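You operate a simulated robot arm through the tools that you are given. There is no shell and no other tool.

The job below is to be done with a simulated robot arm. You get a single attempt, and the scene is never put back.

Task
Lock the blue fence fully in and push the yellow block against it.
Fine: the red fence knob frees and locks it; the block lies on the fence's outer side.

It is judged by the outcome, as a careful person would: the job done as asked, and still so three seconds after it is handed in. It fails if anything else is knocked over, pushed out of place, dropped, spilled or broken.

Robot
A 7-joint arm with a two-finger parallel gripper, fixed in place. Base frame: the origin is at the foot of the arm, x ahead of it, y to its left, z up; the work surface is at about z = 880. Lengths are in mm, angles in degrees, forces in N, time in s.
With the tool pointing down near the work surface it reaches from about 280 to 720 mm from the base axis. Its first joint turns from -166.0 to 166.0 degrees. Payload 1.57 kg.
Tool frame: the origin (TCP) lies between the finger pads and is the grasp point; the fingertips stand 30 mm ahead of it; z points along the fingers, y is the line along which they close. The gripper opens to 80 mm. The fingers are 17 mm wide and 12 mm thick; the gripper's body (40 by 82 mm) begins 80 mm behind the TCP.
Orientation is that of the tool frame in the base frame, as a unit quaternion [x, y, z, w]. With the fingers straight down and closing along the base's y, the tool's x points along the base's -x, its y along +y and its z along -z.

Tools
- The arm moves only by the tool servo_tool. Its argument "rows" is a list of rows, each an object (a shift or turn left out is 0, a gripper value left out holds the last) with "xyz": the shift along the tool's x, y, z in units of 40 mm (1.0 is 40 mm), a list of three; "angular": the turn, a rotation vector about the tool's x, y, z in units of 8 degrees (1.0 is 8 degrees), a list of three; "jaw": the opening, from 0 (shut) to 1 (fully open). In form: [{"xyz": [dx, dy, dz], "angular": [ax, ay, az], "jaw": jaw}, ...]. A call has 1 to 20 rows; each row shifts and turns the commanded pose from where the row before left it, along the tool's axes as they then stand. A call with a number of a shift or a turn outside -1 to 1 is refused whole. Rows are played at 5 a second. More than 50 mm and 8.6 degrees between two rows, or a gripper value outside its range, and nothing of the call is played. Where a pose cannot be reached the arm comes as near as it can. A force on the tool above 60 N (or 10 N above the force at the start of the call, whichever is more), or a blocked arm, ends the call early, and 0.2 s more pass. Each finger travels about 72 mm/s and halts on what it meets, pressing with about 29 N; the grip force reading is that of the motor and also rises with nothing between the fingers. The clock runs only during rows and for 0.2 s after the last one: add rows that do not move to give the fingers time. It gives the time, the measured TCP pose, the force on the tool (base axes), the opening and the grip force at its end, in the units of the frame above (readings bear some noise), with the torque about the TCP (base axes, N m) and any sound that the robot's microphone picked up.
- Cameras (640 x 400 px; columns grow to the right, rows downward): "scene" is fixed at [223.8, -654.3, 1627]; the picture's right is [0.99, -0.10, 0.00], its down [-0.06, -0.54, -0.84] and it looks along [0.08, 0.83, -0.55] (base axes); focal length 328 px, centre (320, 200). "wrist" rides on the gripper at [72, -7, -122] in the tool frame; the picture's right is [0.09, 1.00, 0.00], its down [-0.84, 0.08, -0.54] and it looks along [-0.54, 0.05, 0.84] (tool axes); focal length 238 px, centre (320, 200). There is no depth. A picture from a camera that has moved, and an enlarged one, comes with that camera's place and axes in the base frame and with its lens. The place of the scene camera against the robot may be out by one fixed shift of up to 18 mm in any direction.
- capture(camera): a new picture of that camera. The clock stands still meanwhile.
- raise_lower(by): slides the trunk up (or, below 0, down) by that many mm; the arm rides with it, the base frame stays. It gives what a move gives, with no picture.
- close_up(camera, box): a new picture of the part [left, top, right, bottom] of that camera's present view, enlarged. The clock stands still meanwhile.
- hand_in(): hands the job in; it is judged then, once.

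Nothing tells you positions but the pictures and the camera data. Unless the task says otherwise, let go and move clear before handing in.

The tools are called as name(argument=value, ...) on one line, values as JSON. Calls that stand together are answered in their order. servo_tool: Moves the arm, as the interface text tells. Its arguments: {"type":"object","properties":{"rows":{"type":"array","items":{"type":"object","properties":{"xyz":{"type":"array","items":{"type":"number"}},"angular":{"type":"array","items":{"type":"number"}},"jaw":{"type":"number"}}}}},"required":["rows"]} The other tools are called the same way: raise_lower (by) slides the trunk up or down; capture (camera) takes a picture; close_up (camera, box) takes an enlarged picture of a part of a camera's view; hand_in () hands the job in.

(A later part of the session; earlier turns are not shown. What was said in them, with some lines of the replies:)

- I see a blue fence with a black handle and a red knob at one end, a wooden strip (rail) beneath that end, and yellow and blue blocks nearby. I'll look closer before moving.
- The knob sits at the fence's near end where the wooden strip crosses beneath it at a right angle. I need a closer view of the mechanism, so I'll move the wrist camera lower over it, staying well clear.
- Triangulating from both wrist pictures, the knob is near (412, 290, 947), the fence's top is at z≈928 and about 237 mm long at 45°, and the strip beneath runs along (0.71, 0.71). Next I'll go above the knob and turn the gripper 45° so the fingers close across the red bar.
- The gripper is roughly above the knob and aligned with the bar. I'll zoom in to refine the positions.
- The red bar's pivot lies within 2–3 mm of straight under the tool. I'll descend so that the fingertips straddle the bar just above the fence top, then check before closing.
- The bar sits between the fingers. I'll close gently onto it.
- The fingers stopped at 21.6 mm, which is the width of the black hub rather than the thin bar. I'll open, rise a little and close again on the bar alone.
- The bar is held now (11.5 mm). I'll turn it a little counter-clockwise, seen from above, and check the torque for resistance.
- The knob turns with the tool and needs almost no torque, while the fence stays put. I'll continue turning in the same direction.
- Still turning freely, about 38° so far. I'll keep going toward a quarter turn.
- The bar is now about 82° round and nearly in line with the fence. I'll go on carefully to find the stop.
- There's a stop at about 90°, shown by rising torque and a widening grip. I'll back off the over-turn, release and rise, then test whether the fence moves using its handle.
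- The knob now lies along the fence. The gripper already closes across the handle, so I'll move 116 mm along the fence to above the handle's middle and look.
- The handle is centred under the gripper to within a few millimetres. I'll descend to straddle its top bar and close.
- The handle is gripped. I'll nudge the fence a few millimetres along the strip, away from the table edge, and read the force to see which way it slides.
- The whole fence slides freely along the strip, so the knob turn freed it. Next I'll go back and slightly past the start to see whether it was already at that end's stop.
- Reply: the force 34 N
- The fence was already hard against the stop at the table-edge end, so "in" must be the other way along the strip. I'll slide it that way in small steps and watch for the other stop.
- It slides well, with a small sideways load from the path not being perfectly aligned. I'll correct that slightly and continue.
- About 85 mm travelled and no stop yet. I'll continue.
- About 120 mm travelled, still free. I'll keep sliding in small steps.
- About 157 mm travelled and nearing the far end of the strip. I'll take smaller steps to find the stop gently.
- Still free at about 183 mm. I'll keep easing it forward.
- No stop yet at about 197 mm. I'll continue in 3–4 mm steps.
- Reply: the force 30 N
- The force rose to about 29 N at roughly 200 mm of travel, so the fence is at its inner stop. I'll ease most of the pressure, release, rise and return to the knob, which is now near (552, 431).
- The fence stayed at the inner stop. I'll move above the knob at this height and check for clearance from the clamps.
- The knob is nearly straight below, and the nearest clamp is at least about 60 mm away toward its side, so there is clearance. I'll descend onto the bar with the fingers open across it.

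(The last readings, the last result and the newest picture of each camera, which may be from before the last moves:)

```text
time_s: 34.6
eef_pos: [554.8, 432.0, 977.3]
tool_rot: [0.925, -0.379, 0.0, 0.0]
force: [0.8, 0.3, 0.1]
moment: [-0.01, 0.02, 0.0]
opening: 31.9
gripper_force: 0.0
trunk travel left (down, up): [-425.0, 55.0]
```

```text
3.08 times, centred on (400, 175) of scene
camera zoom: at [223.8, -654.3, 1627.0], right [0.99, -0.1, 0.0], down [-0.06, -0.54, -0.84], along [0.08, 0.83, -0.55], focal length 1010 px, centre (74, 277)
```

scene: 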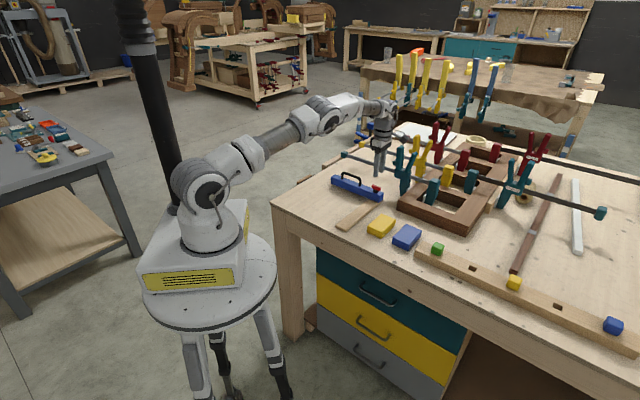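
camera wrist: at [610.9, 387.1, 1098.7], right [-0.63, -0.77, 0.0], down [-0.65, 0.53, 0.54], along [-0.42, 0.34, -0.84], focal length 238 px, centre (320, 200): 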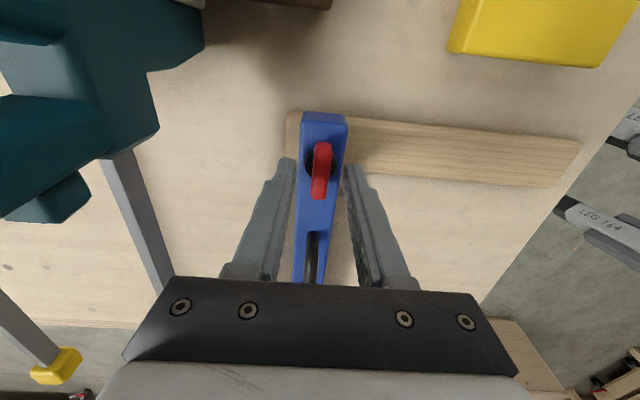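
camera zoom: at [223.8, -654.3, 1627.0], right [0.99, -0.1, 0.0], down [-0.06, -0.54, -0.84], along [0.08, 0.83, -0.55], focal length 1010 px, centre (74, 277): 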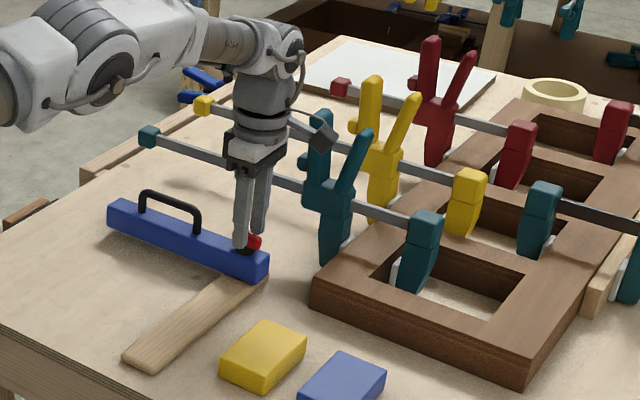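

The bar is between the fingers with room to the clamp. I'll close on it and start the quarter turn back (clockwise from above).

servo_tool(rows=[{"jaw": 0.2}, {"jaw": 0.1}, {"jaw": 0.08}, {"jaw": 0.08}, {}])

servo_tool(rows=[{"angular": [0, 0, 0.7]}, {"angular": [0, 0, 0.7]}, {"angular": [0, 0, 0.7]}, {"angular": [0, 0, 0.7]}, {}])

close_up(camera="wrist", box=[220, 70, 420, 250])

```text
time_s: 35.8
eef_pos: [554.8, 431.8, 978.0]
tool_rot: [0.925, -0.379, 0.0, 0.0]
force: [-4.9, -3.5, -0.6]
moment: [-0.04, 0.07, -0.26]
opening: 11.7
gripper_force: 28.9
trunk travel left (down, up): [-425.0, 55.0]
```

```text
time_s: 37.0
eef_pos: [553.0, 432.8, 977.5]
tool_rot: [0.833, -0.553, 0.0, 0.0]
force: [-3.3, -5.2, -3.9]
moment: [0.42, 0.24, 0.0]
opening: 11.6
gripper_force: 29.3
trunk travel left (down, up): [-425.0, 55.0]
```

```text
2.22 times, centred on (320, 160) of wrist
camera zoom: at [588.3, 368.5, 1098.8], right [-0.88, -0.47, 0.0], down [-0.4, 0.74, 0.54], along [-0.26, 0.48, -0.84], focal length 530 px, centre (320, 289)
```

zoom: 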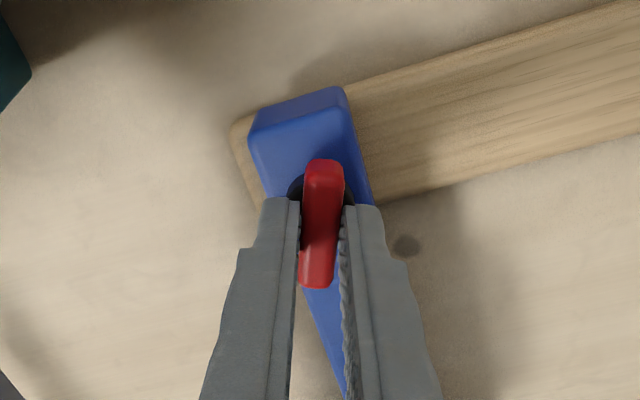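

It turns freely. I'll continue the turn.

servo_tool(rows=[{"angular": [0, 0, 0.7]}, {"angular": [0, 0, 0.7]}, {"angular": [0, 0, 0.7]}, {"angular": [0, 0, 0.7]}, {"angular": [0, 0, 0.7]}, {"angular": [0, 0, 0.7]}, {}])

servo_tool(rows=[{"angular": [0, 0, 0.7]}, {"angular": [0, 0, 0.7]}, {"angular": [0, 0, 0.7]}, {"angular": [0, 0, 0.7]}, {}])

servo_tool(rows=[{"angular": [0, 0, 0.7]}, {"angular": [0, 0, 0.5]}, {}])

close_up(camera="wrist", box=[220, 70, 420, 250])

```text
time_s: 38.6
eef_pos: [553.6, 431.2, 976.7]
tool_rot: [-0.638, 0.77, 0.0, -0.002]
force: [-14.9, -7.2, -7.2]
moment: [0.04, 0.31, -0.03]
opening: 12.1
gripper_force: 29.5
trunk travel left (down, up): [-425.0, 55.0]
```

```text
time_s: 39.8
eef_pos: [553.0, 432.2, 976.5]
tool_rot: [-0.477, 0.879, 0.0, -0.001]
force: [-20.0, -2.2, -13.6]
moment: [0.42, 0.14, 0.05]
opening: 11.9
gripper_force: 29.5
trunk travel left (down, up): [-425.0, 55.0]
```

```text
time_s: 40.6
eef_pos: [552.8, 432.6, 976.0]
tool_rot: [-0.401, 0.916, -0.001, 0.0]
force: [-17.9, -5.0, -10.7]
moment: [0.17, 0.2, 0.03]
opening: 11.9
gripper_force: 28.7
trunk travel left (down, up): [-425.0, 55.0]
```

```text
2.22 times, centred on (320, 160) of wrist
camera zoom: at [509.4, 375.6, 1099.1], right [-0.79, 0.61, 0.0], down [0.51, 0.67, 0.54], along [0.33, 0.43, -0.84], focal length 530 px, centre (320, 289)
```

zoom: 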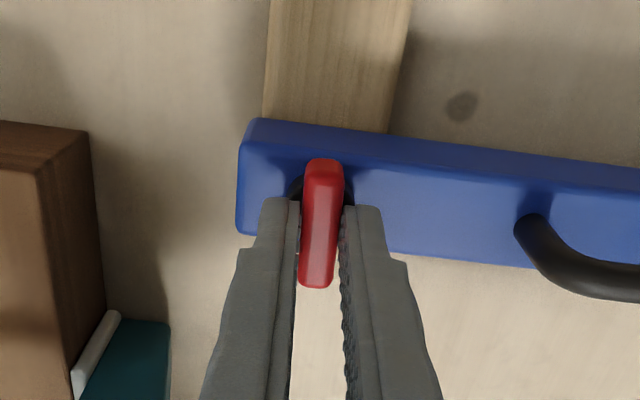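

The bar is within 2° of its original direction. I'll go a little further to be sure it's against its stop (fully locked).

servo_tool(rows=[{"angular": [0, 0, 0.5]}, {"angular": [0, 0, 0.4]}, {}])

servo_tool(rows=[{"angular": [0, 0, 0.4]}, {}])

close_up(camera="wrist", box=[220, 70, 420, 250])

```text
time_s: 41.4
eef_pos: [552.9, 432.3, 977.1]
tool_rot: [-0.344, 0.939, 0.0, -0.001]
force: [-19.4, -2.4, -10.8]
moment: [-0.12, 0.48, 0.58]
opening: 12.8
gripper_force: 29.8
trunk travel left (down, up): [-425.0, 55.0]
```

```text
time_s: 42.0
eef_pos: [552.4, 432.7, 977.3]
tool_rot: [-0.317, 0.948, 0.0, -0.001]
force: [-17.1, -0.5, -13.1]
moment: [-0.15, 0.5, 0.67]
opening: 13.8
gripper_force: 30.3
trunk travel left (down, up): [-425.0, 55.0]
```

```text
2.22 times, centred on (320, 160) of wrist
camera zoom: at [500.2, 384.9, 1099.1], right [-0.67, 0.74, 0.0], down [0.62, 0.57, 0.54], along [0.4, 0.36, -0.84], focal length 530 px, centre (320, 289)
```

zoom: 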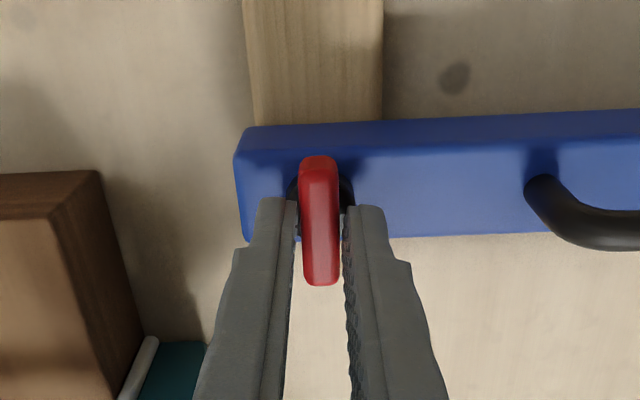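

The torque climbs past the original angle, so the knob is at its locked stop. I'll back off the over-turn and give a small pull outward to check that the fence is held.

servo_tool(rows=[{"angular": [0, 0, -0.5]}, {"angular": [0, 0, -0.5]}, {}])

servo_tool(rows=[{"xyz": [0.12, 0, 0]}, {}])

```text
time_s: 42.8
eef_pos: [553.1, 433.8, 976.9]
tool_rot: [-0.382, 0.924, 0.0, 0.0]
force: [-14.0, 4.3, -13.0]
moment: [0.25, 0.2, -0.02]
opening: 11.9
gripper_force: 29.2
trunk travel left (down, up): [-425.0, 55.0]
```

```text
time_s: 43.4
eef_pos: [553.8, 431.7, 976.9]
tool_rot: [-0.382, 0.924, 0.001, 0.003]
force: [5.8, 25.0, -14.1]
moment: [0.74, -0.33, 0.0]
opening: 11.7
gripper_force: 29.6
trunk travel left (down, up): [-425.0, 55.0]
```

The pull met about 25–30 N with no movement, so the fence is locked in. I'll ease off, release, rise and look at the block.

servo_tool(rows=[{"xyz": [-0.08, 0, 0]}, {"jaw": 0.4}, {"jaw": 0.4}, {"xyz": [0, 0, -0.8]}, {"xyz": [0, 0, -0.8]}, {"xyz": [0, 0, -0.8]}, {}])

capture(camera="wrist")

close_up(camera="scene", box=[310, 150, 470, 270])

```text
time_s: 45.0
eef_pos: [553.6, 431.4, 1074.9]
tool_rot: [-0.383, 0.924, 0.0, 0.0]
force: [0.4, 0.2, 0.8]
moment: [0.0, -0.02, -0.01]
opening: 32.1
gripper_force: 0.0
trunk travel left (down, up): [-425.0, 55.0]
```

```text
taken
camera wrist: at [506.9, 376.4, 1196.7], right [-0.77, 0.64, 0.0], down [0.54, 0.65, 0.54], along [0.35, 0.42, -0.84], focal length 238 px, centre (320, 200)
```

wrist: 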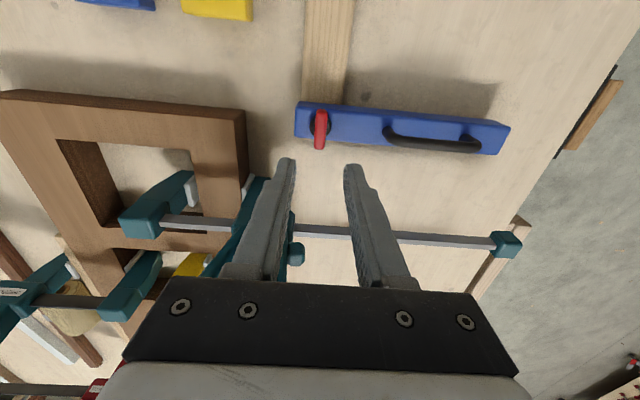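

```text
3.33 times, centred on (390, 210) of scene
camera zoom: at [223.8, -654.3, 1627.0], right [0.99, -0.1, 0.0], down [-0.06, -0.54, -0.84], along [0.08, 0.83, -0.55], focal length 1094 px, centre (87, 167)
```

zoom: 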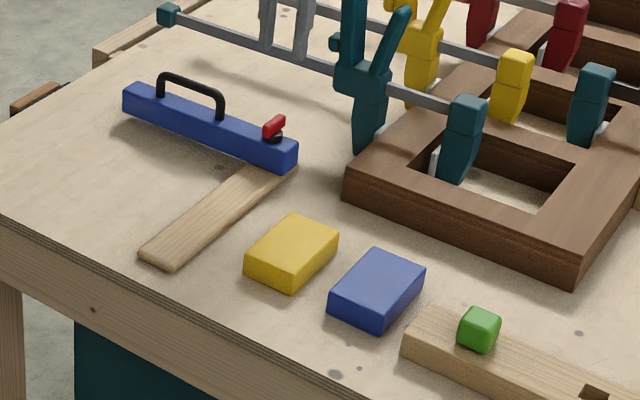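

The fence is in and locked. The yellow block lies on the far side of the strip and beyond the fence's end, so it must be brought round to face the fence. I'll go above it for a good look.

servo_tool(rows=[{"xyz": [0.82, -0.396, 0]}, {"xyz": [0.82, -0.396, 0]}, {"xyz": [0.82, -0.396, 0]}, {"xyz": [0.82, -0.396, 0]}, {"xyz": [0.82, -0.396, 0]}, {"xyz": [0.82, -0.396, 0]}, {}])

capture(camera="wrist")

close_up(camera="wrist", box=[230, 60, 390, 220])

```text
time_s: 46.6
eef_pos: [482.3, 224.7, 1073.4]
tool_rot: [-0.382, 0.924, 0.0, 0.0]
force: [-0.2, 1.1, -0.5]
moment: [0.0, -0.02, 0.02]
opening: 31.8
gripper_force: 0.1
trunk travel left (down, up): [-425.0, 55.0]
```

```text
taken
camera wrist: at [436.2, 168.6, 1195.7], right [-0.77, 0.64, 0.0], down [0.54, 0.65, 0.54], along [0.35, 0.42, -0.84], focal length 238 px, centre (320, 200)
```

wrist: 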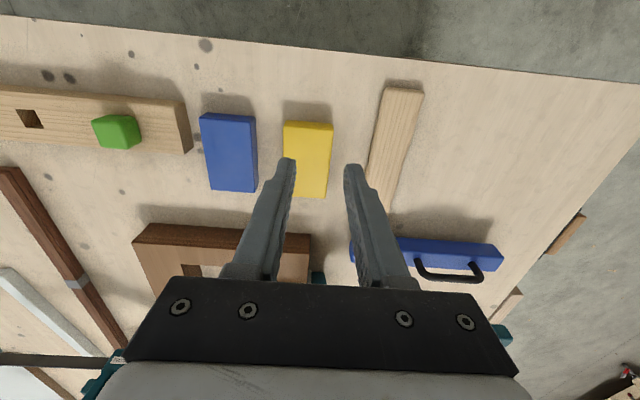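

```text
2.50 times, centred on (310, 140) of wrist
camera zoom: at [436.2, 168.6, 1195.7], right [-0.77, 0.64, 0.0], down [0.54, 0.65, 0.54], along [0.35, 0.42, -0.84], focal length 596 px, centre (345, 350)
```

zoom: 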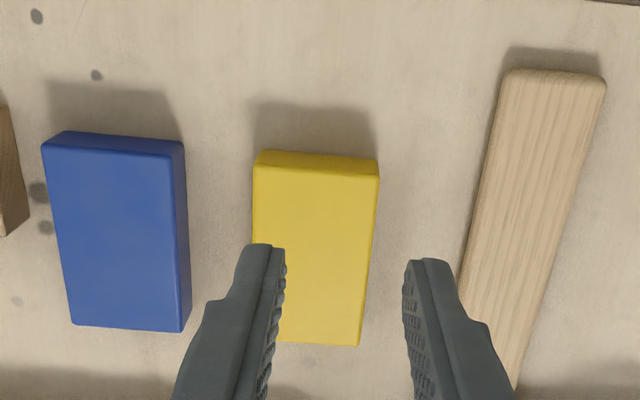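

The yellow block measures about 96 × 58 × 28 mm, centred near n=560, f=195 in the fence's axes, with about 30 mm gap to the blue block. It can't slide past the raised strip, so I'll grasp it across its 58 mm width and carry it over. First I'll position above it.

servo_tool(rows=[{"xyz": [-0.75, -0.16, 0.3], "jaw": 0.9}, {"xyz": [-0.75, -0.16, 0.3]}, {"xyz": [0, 0, 0.6]}, {"xyz": [0, 0, 0.6]}, {}])

capture(camera="wrist")

close_up(camera="scene", box=[310, 150, 470, 270])

```text
time_s: 47.8
eef_pos: [533.5, 258.7, 1001.3]
tool_rot: [-0.383, 0.924, 0.001, 0.0]
force: [0.0, -1.4, 0.1]
moment: [0.0, 0.01, 0.0]
opening: 72.0
gripper_force: 0.1
trunk travel left (down, up): [-425.0, 55.0]
```

```text
taken
camera wrist: at [487.6, 203.9, 1123.1], right [-0.77, 0.64, 0.0], down [0.54, 0.65, 0.54], along [0.35, 0.42, -0.84], focal length 238 px, centre (320, 200)
```

wrist: 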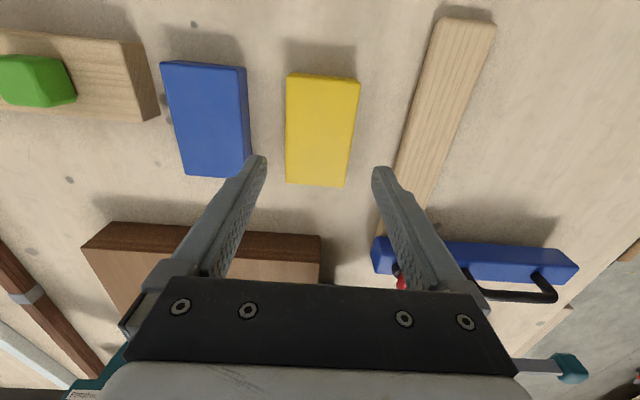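

```text
3.33 times, centred on (390, 210) of scene
camera zoom: at [223.8, -654.3, 1627.0], right [0.99, -0.1, 0.0], down [-0.06, -0.54, -0.84], along [0.08, 0.83, -0.55], focal length 1094 px, centre (87, 167)
```

zoom: 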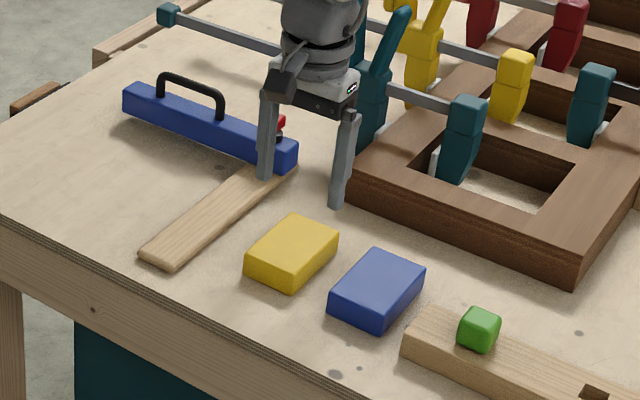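

The block is centred between the fingers, with about 12 mm spare on the blue-block side. I'll descend and close on it.

servo_tool(rows=[{"xyz": [0, -0.04, 0.7]}, {"xyz": [0, 0, 0.7]}, {"xyz": [0, 0, 0.6]}, {}])

capture(camera="wrist")

close_up(camera="scene", box=[310, 150, 470, 270])

```text
time_s: 48.8
eef_pos: [535.5, 257.5, 922.8]
tool_rot: [-0.382, 0.924, 0.0, 0.001]
force: [0.1, -0.1, -0.3]
moment: [-0.01, 0.01, -0.02]
opening: 72.1
gripper_force: 0.1
trunk travel left (down, up): [-425.0, 55.0]
```

```text
taken
camera wrist: at [488.8, 202.3, 1043.7], right [-0.77, 0.64, 0.0], down [0.54, 0.65, 0.54], along [0.35, 0.42, -0.84], focal length 238 px, centre (320, 200)
```

wrist: 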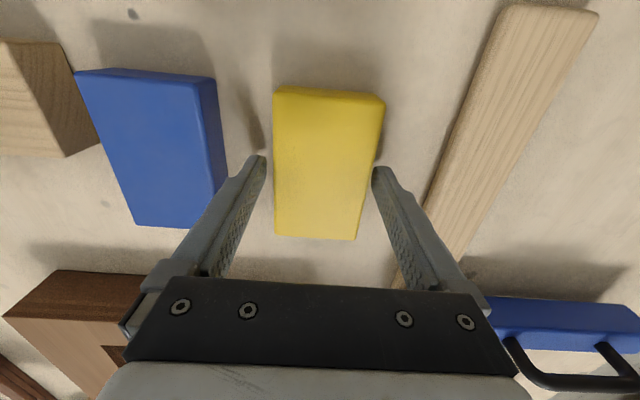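

```text
3.33 times, centred on (390, 210) of scene
camera zoom: at [223.8, -654.3, 1627.0], right [0.99, -0.1, 0.0], down [-0.06, -0.54, -0.84], along [0.08, 0.83, -0.55], focal length 1094 px, centre (87, 167)
```

zoom: 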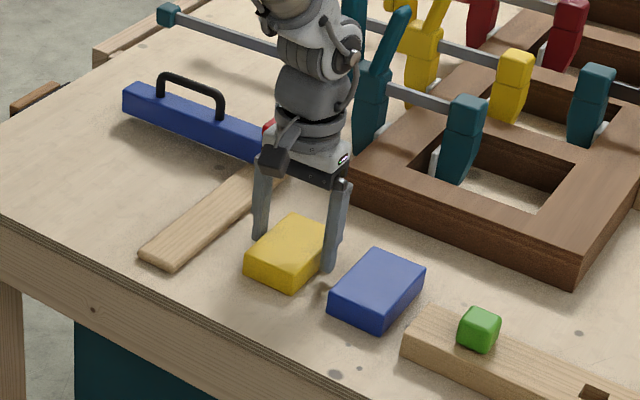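

The fingers straddle the block cleanly. I'll lower a few mm more and close.

servo_tool(rows=[{"xyz": [0, 0, 0.1]}, {"jaw": 0.75}, {"jaw": 0.65}, {"jaw": 0.6}, {"jaw": 0.6}, {}])

close_up(camera="wrist", box=[220, 70, 420, 250])

```text
time_s: 50.2
eef_pos: [534.2, 258.5, 917.2]
tool_rot: [-0.382, 0.924, 0.001, 0.0]
force: [0.4, 0.8, -1.2]
moment: [0.13, -0.04, 0.02]
opening: 61.5
gripper_force: 29.7
trunk travel left (down, up): [-425.0, 55.0]
```

```text
2.22 times, centred on (320, 160) of wrist
camera zoom: at [488.3, 202.3, 1039.5], right [-0.77, 0.64, 0.0], down [0.54, 0.65, 0.54], along [0.35, 0.42, -0.84], focal length 530 px, centre (320, 289)
```

zoom: 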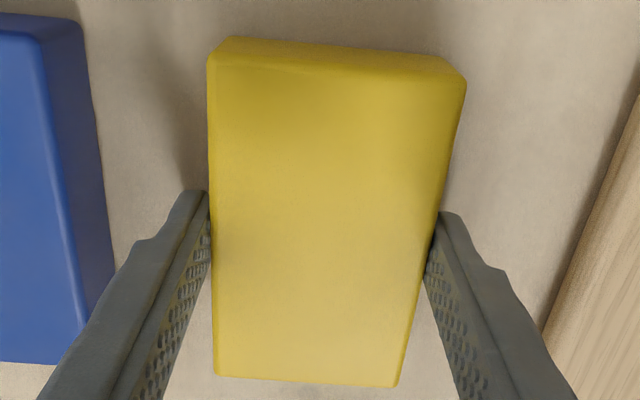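

The block is held at 61.5 mm wide. I'll lift it about 35 mm and check that it comes up securely.

servo_tool(rows=[{"jaw": 0.6, "xyz": [0, 0, -0.25]}, {"xyz": [0, 0, -0.35]}, {"xyz": [0, 0, -0.4]}, {}])

close_up(camera="scene", box=[310, 150, 470, 270])

```text
time_s: 51.2
eef_pos: [535.1, 258.3, 958.6]
tool_rot: [-0.383, 0.924, 0.0, 0.0]
force: [0.1, 0.5, 0.0]
moment: [0.01, -0.02, 0.01]
opening: 48.0
gripper_force: 0.0
trunk travel left (down, up): [-425.0, 55.0]
```

```text
3.33 times, centred on (390, 210) of scene
camera zoom: at [223.8, -654.3, 1627.0], right [0.99, -0.1, 0.0], down [-0.06, -0.54, -0.84], along [0.08, 0.83, -0.55], focal length 1094 px, centre (87, 167)
```

zoom: 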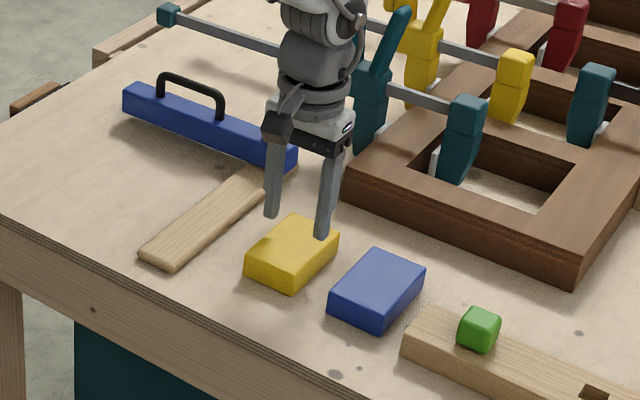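

The fingers slid off and the block stayed put, apparently unmoved. I'll go back down deeper, close with a tighter command and lift very slowly while reading the force.

servo_tool(rows=[{"jaw": 0.9}, {"jaw": 0.9}, {"xyz": [0, 0, 0.5]}, {"xyz": [0, 0, 0.5]}, {"xyz": [0, 0, 0.12]}, {}, {"jaw": 0.5}, {"jaw": 0.3}, {"jaw": 0.2}, {"jaw": 0.2}, {"jaw": 0.2}])

servo_tool(rows=[{"xyz": [0, 0, -0.06]}, {}])

servo_tool(rows=[{"xyz": [0, 0, -0.06]}, {}])

close_up(camera="wrist", box=[220, 70, 420, 250])

close_up(camera="scene", box=[350, 190, 430, 250])

```text
time_s: 53.6
eef_pos: [532.7, 258.6, 912.4]
tool_rot: [-0.383, 0.924, 0.001, 0.001]
force: [0.0, -0.1, 0.3]
moment: [-0.07, 0.03, -0.01]
opening: 61.5
gripper_force: 28.8
trunk travel left (down, up): [-425.0, 55.0]
```

```text
time_s: 54.2
eef_pos: [534.4, 259.3, 914.4]
tool_rot: [-0.382, 0.924, 0.0, 0.0]
force: [0.2, 0.6, -1.5]
moment: [0.03, 0.04, 0.0]
opening: 61.4
gripper_force: 28.9
trunk travel left (down, up): [-425.0, 55.0]
```

```text
time_s: 54.8
eef_pos: [534.0, 256.5, 917.4]
tool_rot: [-0.383, 0.924, 0.0, 0.0]
force: [-0.4, 0.5, -1.2]
moment: [0.01, -0.04, 0.01]
opening: 61.5
gripper_force: 29.0
trunk travel left (down, up): [-425.0, 55.0]
```

```text
2.22 times, centred on (320, 160) of wrist
camera zoom: at [487.4, 202.4, 1038.9], right [-0.77, 0.64, 0.0], down [0.54, 0.65, 0.54], along [0.35, 0.42, -0.84], focal length 530 px, centre (320, 289)
```

zoom: 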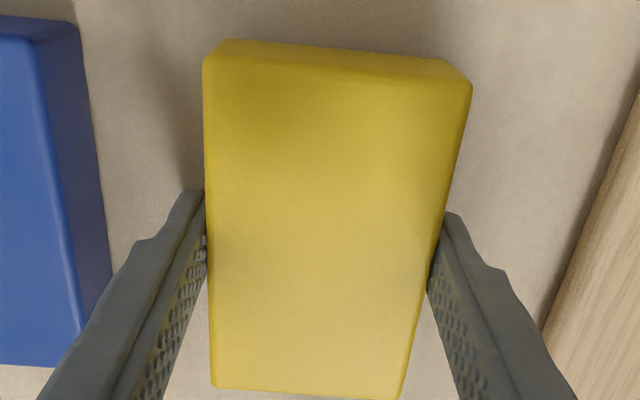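

```text
6.67 times, centred on (390, 220) of scene
camera zoom: at [223.8, -654.3, 1627.0], right [0.99, -0.1, 0.0], down [-0.06, -0.54, -0.84], along [0.08, 0.83, -0.55], focal length 2189 px, centre (-147, 67)
```

zoom: 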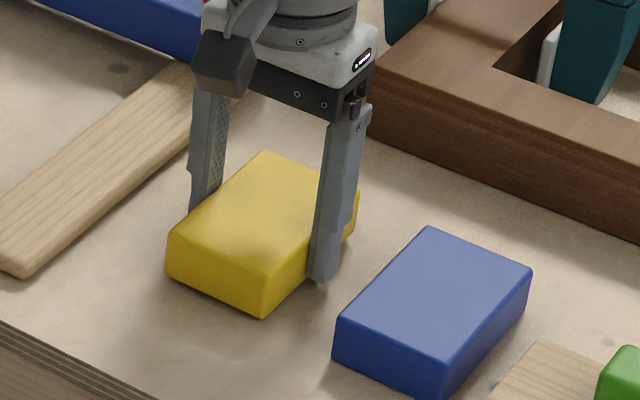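

This time the block is rising with the gripper: it looks slightly larger in the wrist view and there's about 1.3 N of load. I'll keep lifting slowly, only as high as needed to clear the strip.

servo_tool(rows=[{"xyz": [0, 0, -0.05]}, {"xyz": [0, 0, -0.07]}, {"xyz": [0, 0, -0.07]}, {"xyz": [0, 0, -0.07]}, {"xyz": [0, 0, -0.05]}, {}])

close_up(camera="wrist", box=[220, 70, 420, 250])

close_up(camera="scene", box=[350, 190, 430, 250])

```text
time_s: 56.2
eef_pos: [533.6, 256.9, 930.1]
tool_rot: [-0.383, 0.924, 0.0, 0.001]
force: [-0.6, -0.7, -0.7]
moment: [0.0, 0.0, 0.04]
opening: 61.5
gripper_force: 29.4
trunk travel left (down, up): [-425.0, 55.0]
```

```text
2.22 times, centred on (320, 160) of wrist
camera zoom: at [487.7, 202.3, 1051.6], right [-0.77, 0.64, 0.0], down [0.54, 0.65, 0.54], along [0.35, 0.42, -0.84], focal length 530 px, centre (320, 289)
```

zoom: 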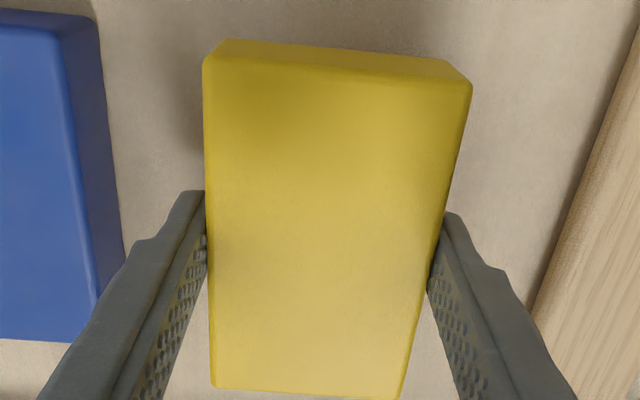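

```text
6.67 times, centred on (390, 220) of scene
camera zoom: at [223.8, -654.3, 1627.0], right [0.99, -0.1, 0.0], down [-0.06, -0.54, -0.84], along [0.08, 0.83, -0.55], focal length 2189 px, centre (-147, 67)
```

zoom: 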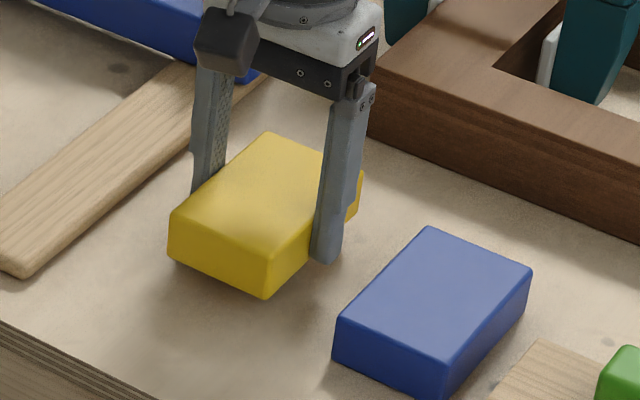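

The block is held firmly and about 17 mm up. I'll raise it slightly more and carry it over the strip to in front of the fence's outer face, stopping about 15 mm short of it.

servo_tool(rows=[{"xyz": [0, 0, -0.1]}, {"xyz": [0, 0, -0.15]}, {"xyz": [0, 0.15, 0]}, {"xyz": [-0.05, 0.3, 0]}, {"xyz": [-0.1, 0.35, 0]}, {"xyz": [-0.1, 0.35, 0]}, {"xyz": [-0.1, 0.35, 0]}, {"xyz": [-0.1, 0.35, 0]}, {"xyz": [-0.1, 0.35, 0]}, {"xyz": [-0.1, 0.3, 0]}, {}])

capture(camera="wrist")

close_up(camera="scene", box=[310, 150, 430, 250])

```text
time_s: 58.6
eef_pos: [480.8, 347.2, 939.6]
tool_rot: [-0.383, 0.924, -0.001, 0.001]
force: [0.0, 0.8, -1.8]
moment: [-0.02, 0.0, -0.03]
opening: 61.5
gripper_force: 29.0
trunk travel left (down, up): [-425.0, 55.0]
```

```text
taken
camera wrist: at [435.4, 291.6, 1061.6], right [-0.77, 0.64, 0.0], down [0.54, 0.65, 0.54], along [0.35, 0.42, -0.84], focal length 238 px, centre (320, 200)
```

wrist: 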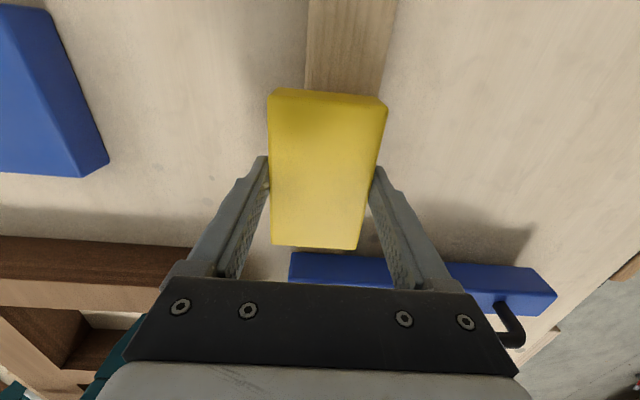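

```text
4.00 times, centred on (370, 200) of scene
camera zoom: at [223.8, -654.3, 1627.0], right [0.99, -0.1, 0.0], down [-0.06, -0.54, -0.84], along [0.08, 0.83, -0.55], focal length 1313 px, centre (120, 200)
```

zoom: 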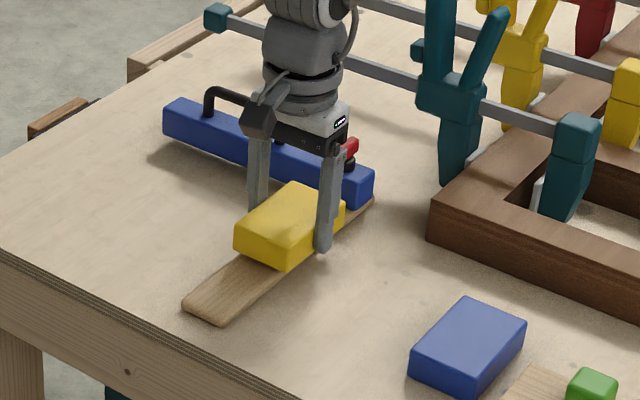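

The block is crossing over the strip, held steady. I'll continue to the spot in front of the fence face on the handle side.

servo_tool(rows=[{"xyz": [-0.05, 0.3, 0]}, {"xyz": [-0.1, 0.35, 0]}, {"xyz": [-0.1, 0.35, 0]}, {"xyz": [-0.1, 0.35, 0]}, {"xyz": [-0.1, 0.35, 0]}, {"xyz": [-0.1, 0.35, 0]}, {"xyz": [-0.1, 0.3, 0]}, {}])

capture(camera="wrist")

close_up(camera="scene", box=[310, 150, 430, 250])

```text
time_s: 60.4
eef_pos: [433.3, 431.0, 939.0]
tool_rot: [-0.382, 0.924, 0.0, 0.0]
force: [0.4, 0.9, -1.7]
moment: [0.01, 0.0, 0.02]
opening: 61.6
gripper_force: 29.1
trunk travel left (down, up): [-425.0, 55.0]
```

```text
taken
camera wrist: at [387.5, 376.1, 1060.2], right [-0.77, 0.64, 0.0], down [0.54, 0.65, 0.54], along [0.35, 0.42, -0.84], focal length 238 px, centre (320, 200)
```

wrist: 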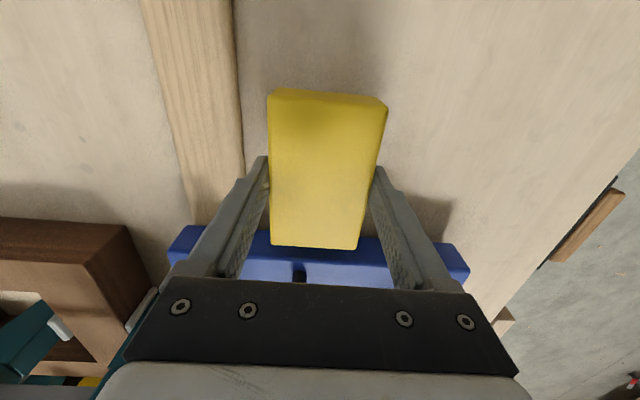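

```text
4.00 times, centred on (370, 200) of scene
camera zoom: at [223.8, -654.3, 1627.0], right [0.99, -0.1, 0.0], down [-0.06, -0.54, -0.84], along [0.08, 0.83, -0.55], focal length 1313 px, centre (120, 200)
```

zoom: 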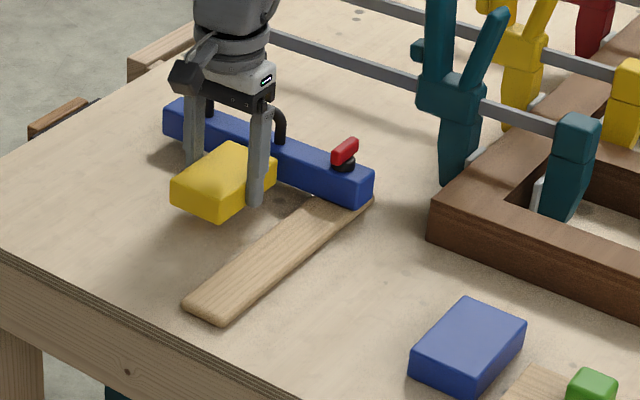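

The block is in front of the fence face with about a 20 mm gap and clear of the strip. I'll lower it gently onto the table.

servo_tool(rows=[{"xyz": [0, 0, 0.2]}, {"xyz": [0, 0, 0.2]}, {"xyz": [0, 0, 0.15]}, {"xyz": [0, 0, 0.06]}, {"xyz": [0, 0, 0.03]}, {}])

close_up(camera="scene", box=[310, 160, 400, 230])

capture(camera="wrist")

```text
time_s: 61.8
eef_pos: [433.8, 431.0, 912.2]
tool_rot: [-0.383, 0.924, 0.0, 0.001]
force: [-0.1, -1.1, -0.6]
moment: [0.03, -0.01, 0.03]
opening: 61.5
gripper_force: 28.7
trunk travel left (down, up): [-425.0, 55.0]
```

```text
5.71 times, centred on (355, 195) of scene
camera zoom: at [223.8, -654.3, 1627.0], right [0.99, -0.1, 0.0], down [-0.06, -0.54, -0.84], along [0.08, 0.83, -0.55], focal length 1876 px, centre (120, 229)
```

zoom: 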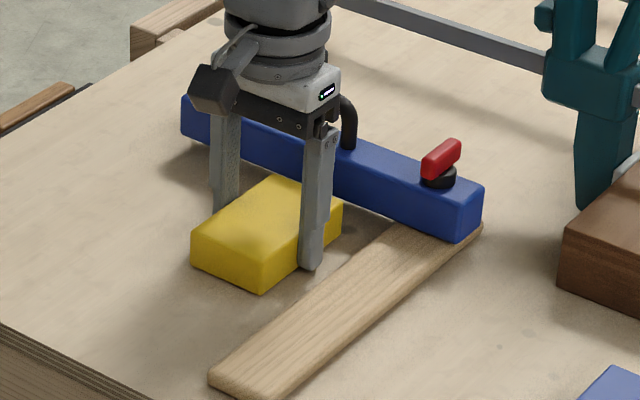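

```text
taken
camera wrist: at [387.5, 375.5, 1035.2], right [-0.77, 0.64, 0.0], down [0.54, 0.65, 0.54], along [0.35, 0.42, -0.84], focal length 238 px, centre (320, 200)
```

wrist: 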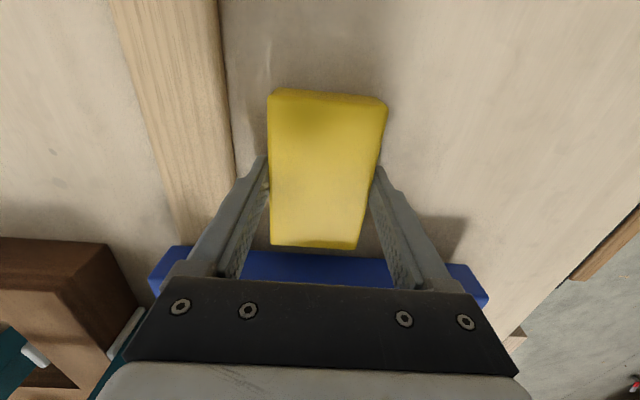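

The block is back on the table surface. I'll open slowly, rise, move behind its outer end, and shut the fingers for a straight push.

servo_tool(rows=[{"xyz": [0, 0, 0.02]}, {"jaw": 0.82}, {"jaw": 0.9}, {"jaw": 0.95}, {}, {"xyz": [0, 0, -0.6]}, {"xyz": [0, 0, -0.7]}, {"xyz": [0.85, 0, 0], "jaw": 0}, {"xyz": [0.95, 0, 0]}, {}, {}, {}])

capture(camera="wrist")

close_up(camera="scene", box=[310, 160, 400, 230])

```text
time_s: 64.4
eef_pos: [382.5, 381.0, 965.4]
tool_rot: [-0.382, 0.924, 0.0, 0.0]
force: [-0.3, -0.7, 0.4]
moment: [0.01, 0.0, 0.0]
opening: 0.0
gripper_force: 21.2
trunk travel left (down, up): [-425.0, 55.0]
```

```text
taken
camera wrist: at [336.0, 325.1, 1087.3], right [-0.77, 0.64, 0.0], down [0.54, 0.65, 0.54], along [0.35, 0.42, -0.84], focal length 238 px, centre (320, 200)
```

wrist: 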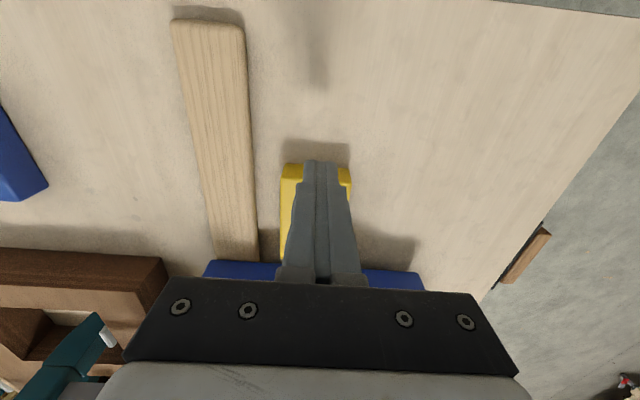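

```text
5.71 times, centred on (355, 195) of scene
camera zoom: at [223.8, -654.3, 1627.0], right [0.99, -0.1, 0.0], down [-0.06, -0.54, -0.84], along [0.08, 0.83, -0.55], focal length 1876 px, centre (120, 229)
```

zoom: 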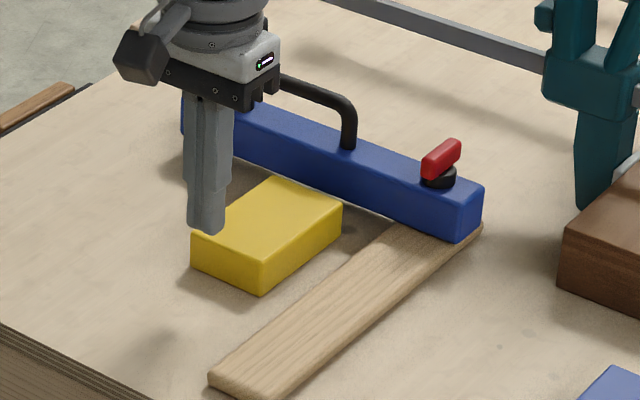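

The shut fingers are behind the block's outer end, on its centre line, with about 15 mm clearance. I'll descend and push it toward the fence in small steps.

servo_tool(rows=[{"xyz": [0, -0.05, 0.4]}, {"xyz": [0, 0, 0.4]}, {"xyz": [0, 0, 0.35]}, {}])

servo_tool(rows=[{"xyz": [-0.15, 0, 0]}, {"xyz": [-0.15, 0, 0]}, {"xyz": [-0.15, 0, 0]}, {"xyz": [-0.1, 0, 0]}, {}])

capture(camera="wrist")

close_up(camera="scene", box=[310, 160, 400, 230])

```text
time_s: 65.4
eef_pos: [383.1, 379.1, 921.0]
tool_rot: [-0.383, 0.924, 0.0, 0.001]
force: [-0.3, -0.5, 0.2]
moment: [-0.01, 0.04, 0.01]
opening: 0.0
gripper_force: 20.8
trunk travel left (down, up): [-425.0, 55.0]
```

```text
time_s: 66.6
eef_pos: [400.1, 394.0, 919.2]
tool_rot: [-0.382, 0.924, 0.0, 0.001]
force: [0.3, -0.5, 0.0]
moment: [-0.01, -0.02, -0.01]
opening: 0.0
gripper_force: 21.3
trunk travel left (down, up): [-425.0, 55.0]
```

```text
taken
camera wrist: at [353.8, 339.1, 1041.5], right [-0.77, 0.64, 0.0], down [0.54, 0.65, 0.54], along [0.35, 0.42, -0.84], focal length 238 px, centre (320, 200)
```

wrist: 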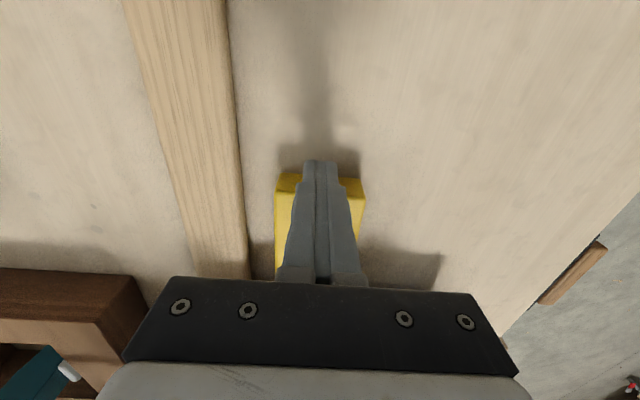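

```text
5.71 times, centred on (355, 195) of scene
camera zoom: at [223.8, -654.3, 1627.0], right [0.99, -0.1, 0.0], down [-0.06, -0.54, -0.84], along [0.08, 0.83, -0.55], focal length 1876 px, centre (120, 229)
```

zoom: 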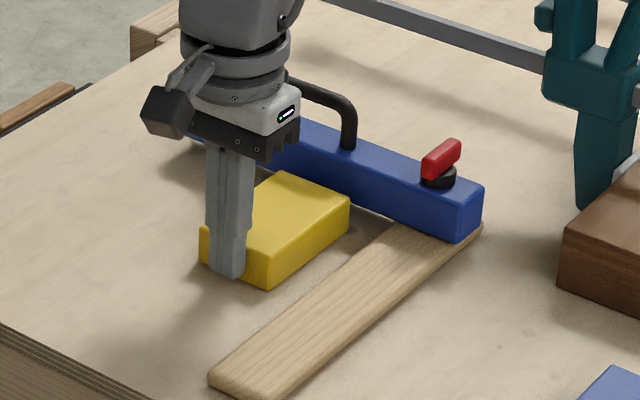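

The block is sliding. About 15 mm remain, so I'll push in smaller steps and watch for the contact force.

servo_tool(rows=[{"xyz": [-0.1, 0, 0]}, {"xyz": [-0.1, 0, 0]}, {}])

servo_tool(rows=[{"xyz": [-0.06, 0, 0]}, {"xyz": [-0.06, 0, 0]}, {}])

close_up(camera="scene", box=[310, 160, 400, 230])

```text
time_s: 67.4
eef_pos: [406.4, 399.3, 919.2]
tool_rot: [-0.384, 0.923, 0.0, -0.001]
force: [0.1, -0.2, -0.4]
moment: [-0.02, -0.01, 0.01]
opening: 0.0
gripper_force: 21.3
trunk travel left (down, up): [-425.0, 55.0]
```

```text
time_s: 68.2
eef_pos: [407.3, 401.3, 919.1]
tool_rot: [-0.382, 0.924, 0.0, -0.002]
force: [-9.8, -11.7, 3.8]
moment: [-0.13, 0.13, 0.01]
opening: 0.1
gripper_force: 20.7
trunk travel left (down, up): [-425.0, 55.0]
```

```text
5.71 times, centred on (355, 195) of scene
camera zoom: at [223.8, -654.3, 1627.0], right [0.99, -0.1, 0.0], down [-0.06, -0.54, -0.84], along [0.08, 0.83, -0.55], focal length 1876 px, centre (120, 229)
```

zoom: 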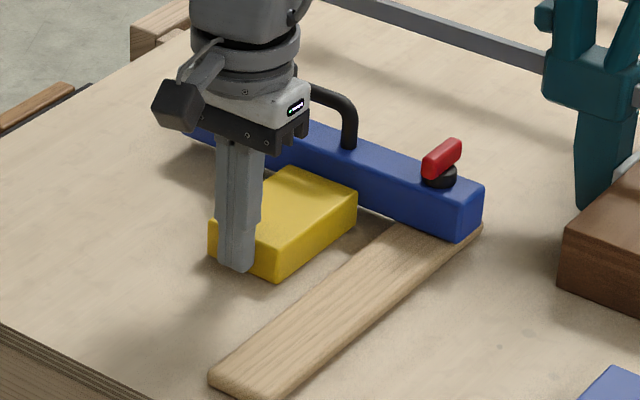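

There's a firm contact (about 15 N): the block is against the fence and the fence has not moved. I'll back straight off, rise clear and inspect.

servo_tool(rows=[{"xyz": [0.2, 0, 0]}, {"xyz": [0.6, 0, 0]}, {"xyz": [0, 0, -0.8]}, {"xyz": [0, 0, -0.9]}, {"xyz": [0, 0, -0.9]}, {"xyz": [0.9, 0, -0.5]}, {}])

capture(camera="wrist")

close_up(camera="wrist", box=[220, 150, 420, 290])

close_up(camera="scene", box=[310, 160, 400, 230])

```text
time_s: 69.8
eef_pos: [360.2, 355.7, 1043.2]
tool_rot: [-0.383, 0.924, -0.001, 0.0]
force: [-0.8, -0.1, -0.1]
moment: [-0.03, -0.01, 0.01]
opening: 0.0
gripper_force: 21.4
trunk travel left (down, up): [-425.0, 55.0]
```

```text
taken
camera wrist: at [314.0, 300.1, 1165.1], right [-0.77, 0.64, 0.0], down [0.54, 0.65, 0.54], along [0.35, 0.42, -0.84], focal length 238 px, centre (320, 200)
```

wrist: 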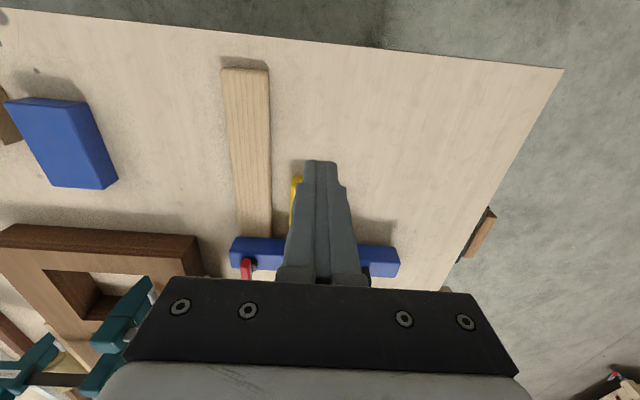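

```text
2.86 times, centred on (320, 220) of wrist
camera zoom: at [314.0, 300.1, 1165.1], right [-0.77, 0.64, 0.0], down [0.54, 0.65, 0.54], along [0.35, 0.42, -0.84], focal length 681 px, centre (320, 143)
```

zoom: 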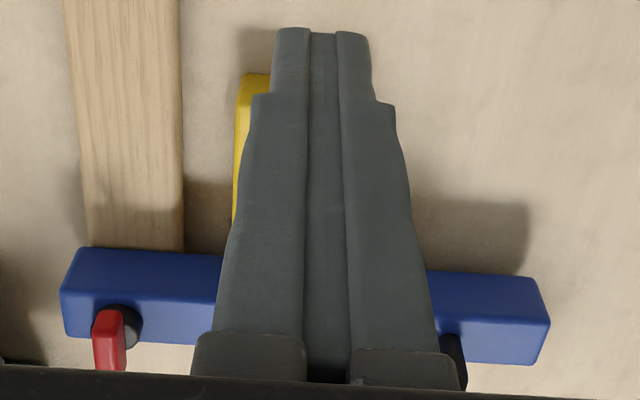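

```text
5.71 times, centred on (355, 195) of scene
camera zoom: at [223.8, -654.3, 1627.0], right [0.99, -0.1, 0.0], down [-0.06, -0.54, -0.84], along [0.08, 0.83, -0.55], focal length 1876 px, centre (120, 229)
```

zoom: 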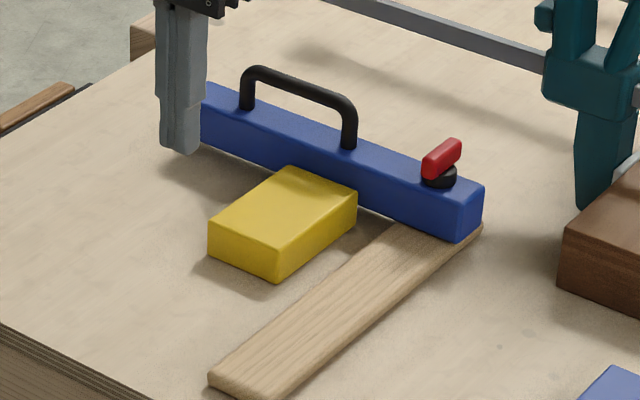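

From the scene view the block touches the fence. I'll step the arm sideways so the wrist camera sees the contact line unobstructed.

servo_tool(rows=[{"xyz": [0.3, -0.9, 0]}, {"xyz": [0, -0.9, 0]}, {"xyz": [0, -0.7, 0]}, {}])

close_up(camera="wrist", box=[320, 120, 520, 280])

capture(camera="scene")

```text
time_s: 70.8
eef_pos: [423.4, 276.6, 1043.2]
tool_rot: [-0.382, 0.924, 0.0, 0.001]
force: [0.3, 0.3, 0.2]
moment: [0.02, -0.01, -0.02]
opening: 0.2
gripper_force: 21.1
trunk travel left (down, up): [-425.0, 55.0]
```

```text
2.50 times, centred on (420, 200) of wrist
camera zoom: at [376.9, 220.7, 1166.1], right [-0.77, 0.64, 0.0], down [0.54, 0.65, 0.54], along [0.35, 0.42, -0.84], focal length 596 px, centre (70, 200)
```

zoom: 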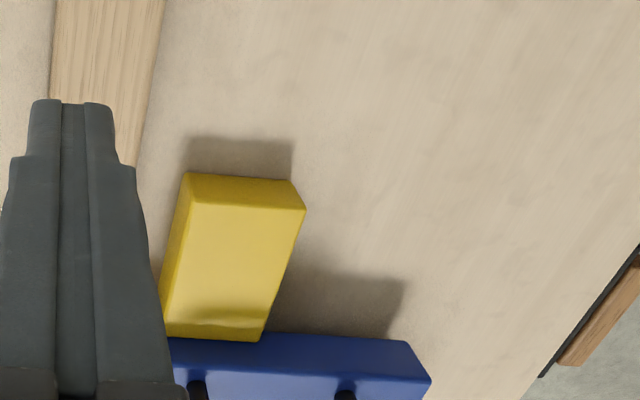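

```text
taken
```

scene: 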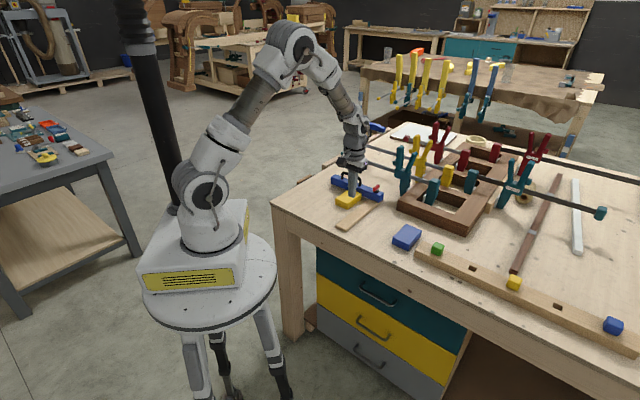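

The block sits flush against the fence's outer face, the fence is at its inner stop with the knob back in the locked position, and nothing else has moved. The arm is clear, so I'm handing in.

hand_in()

```text
The job is handed in.
```

The blue fence is slid fully in and locked, and the yellow block rests against its outer face. I've handed the job in.

- **Fence:** I turned the red knob a quarter turn to free it and slid the fence about 200 mm to its inner stop. I then turned the knob back to its original position. A test pull of about 25 N did not move the fence.
- **Block:** The raised wooden strip blocked a straight push, so I lifted the block over it. I set it down in front of the fence and pushed until it met the fence with about 15 N. The fence did not move.
- **First lift:** On the first try the fingers slipped off the block. It stayed on the table and did not appear to move.
- **Which way is "in":** The fence started at the stop near the table edge. I took the opposite end of the strip as "fully in", and the side facing that edge as the "outer" side.

In the last pictures nothing else on the bench had moved, and the arm was clear of the fence and block.
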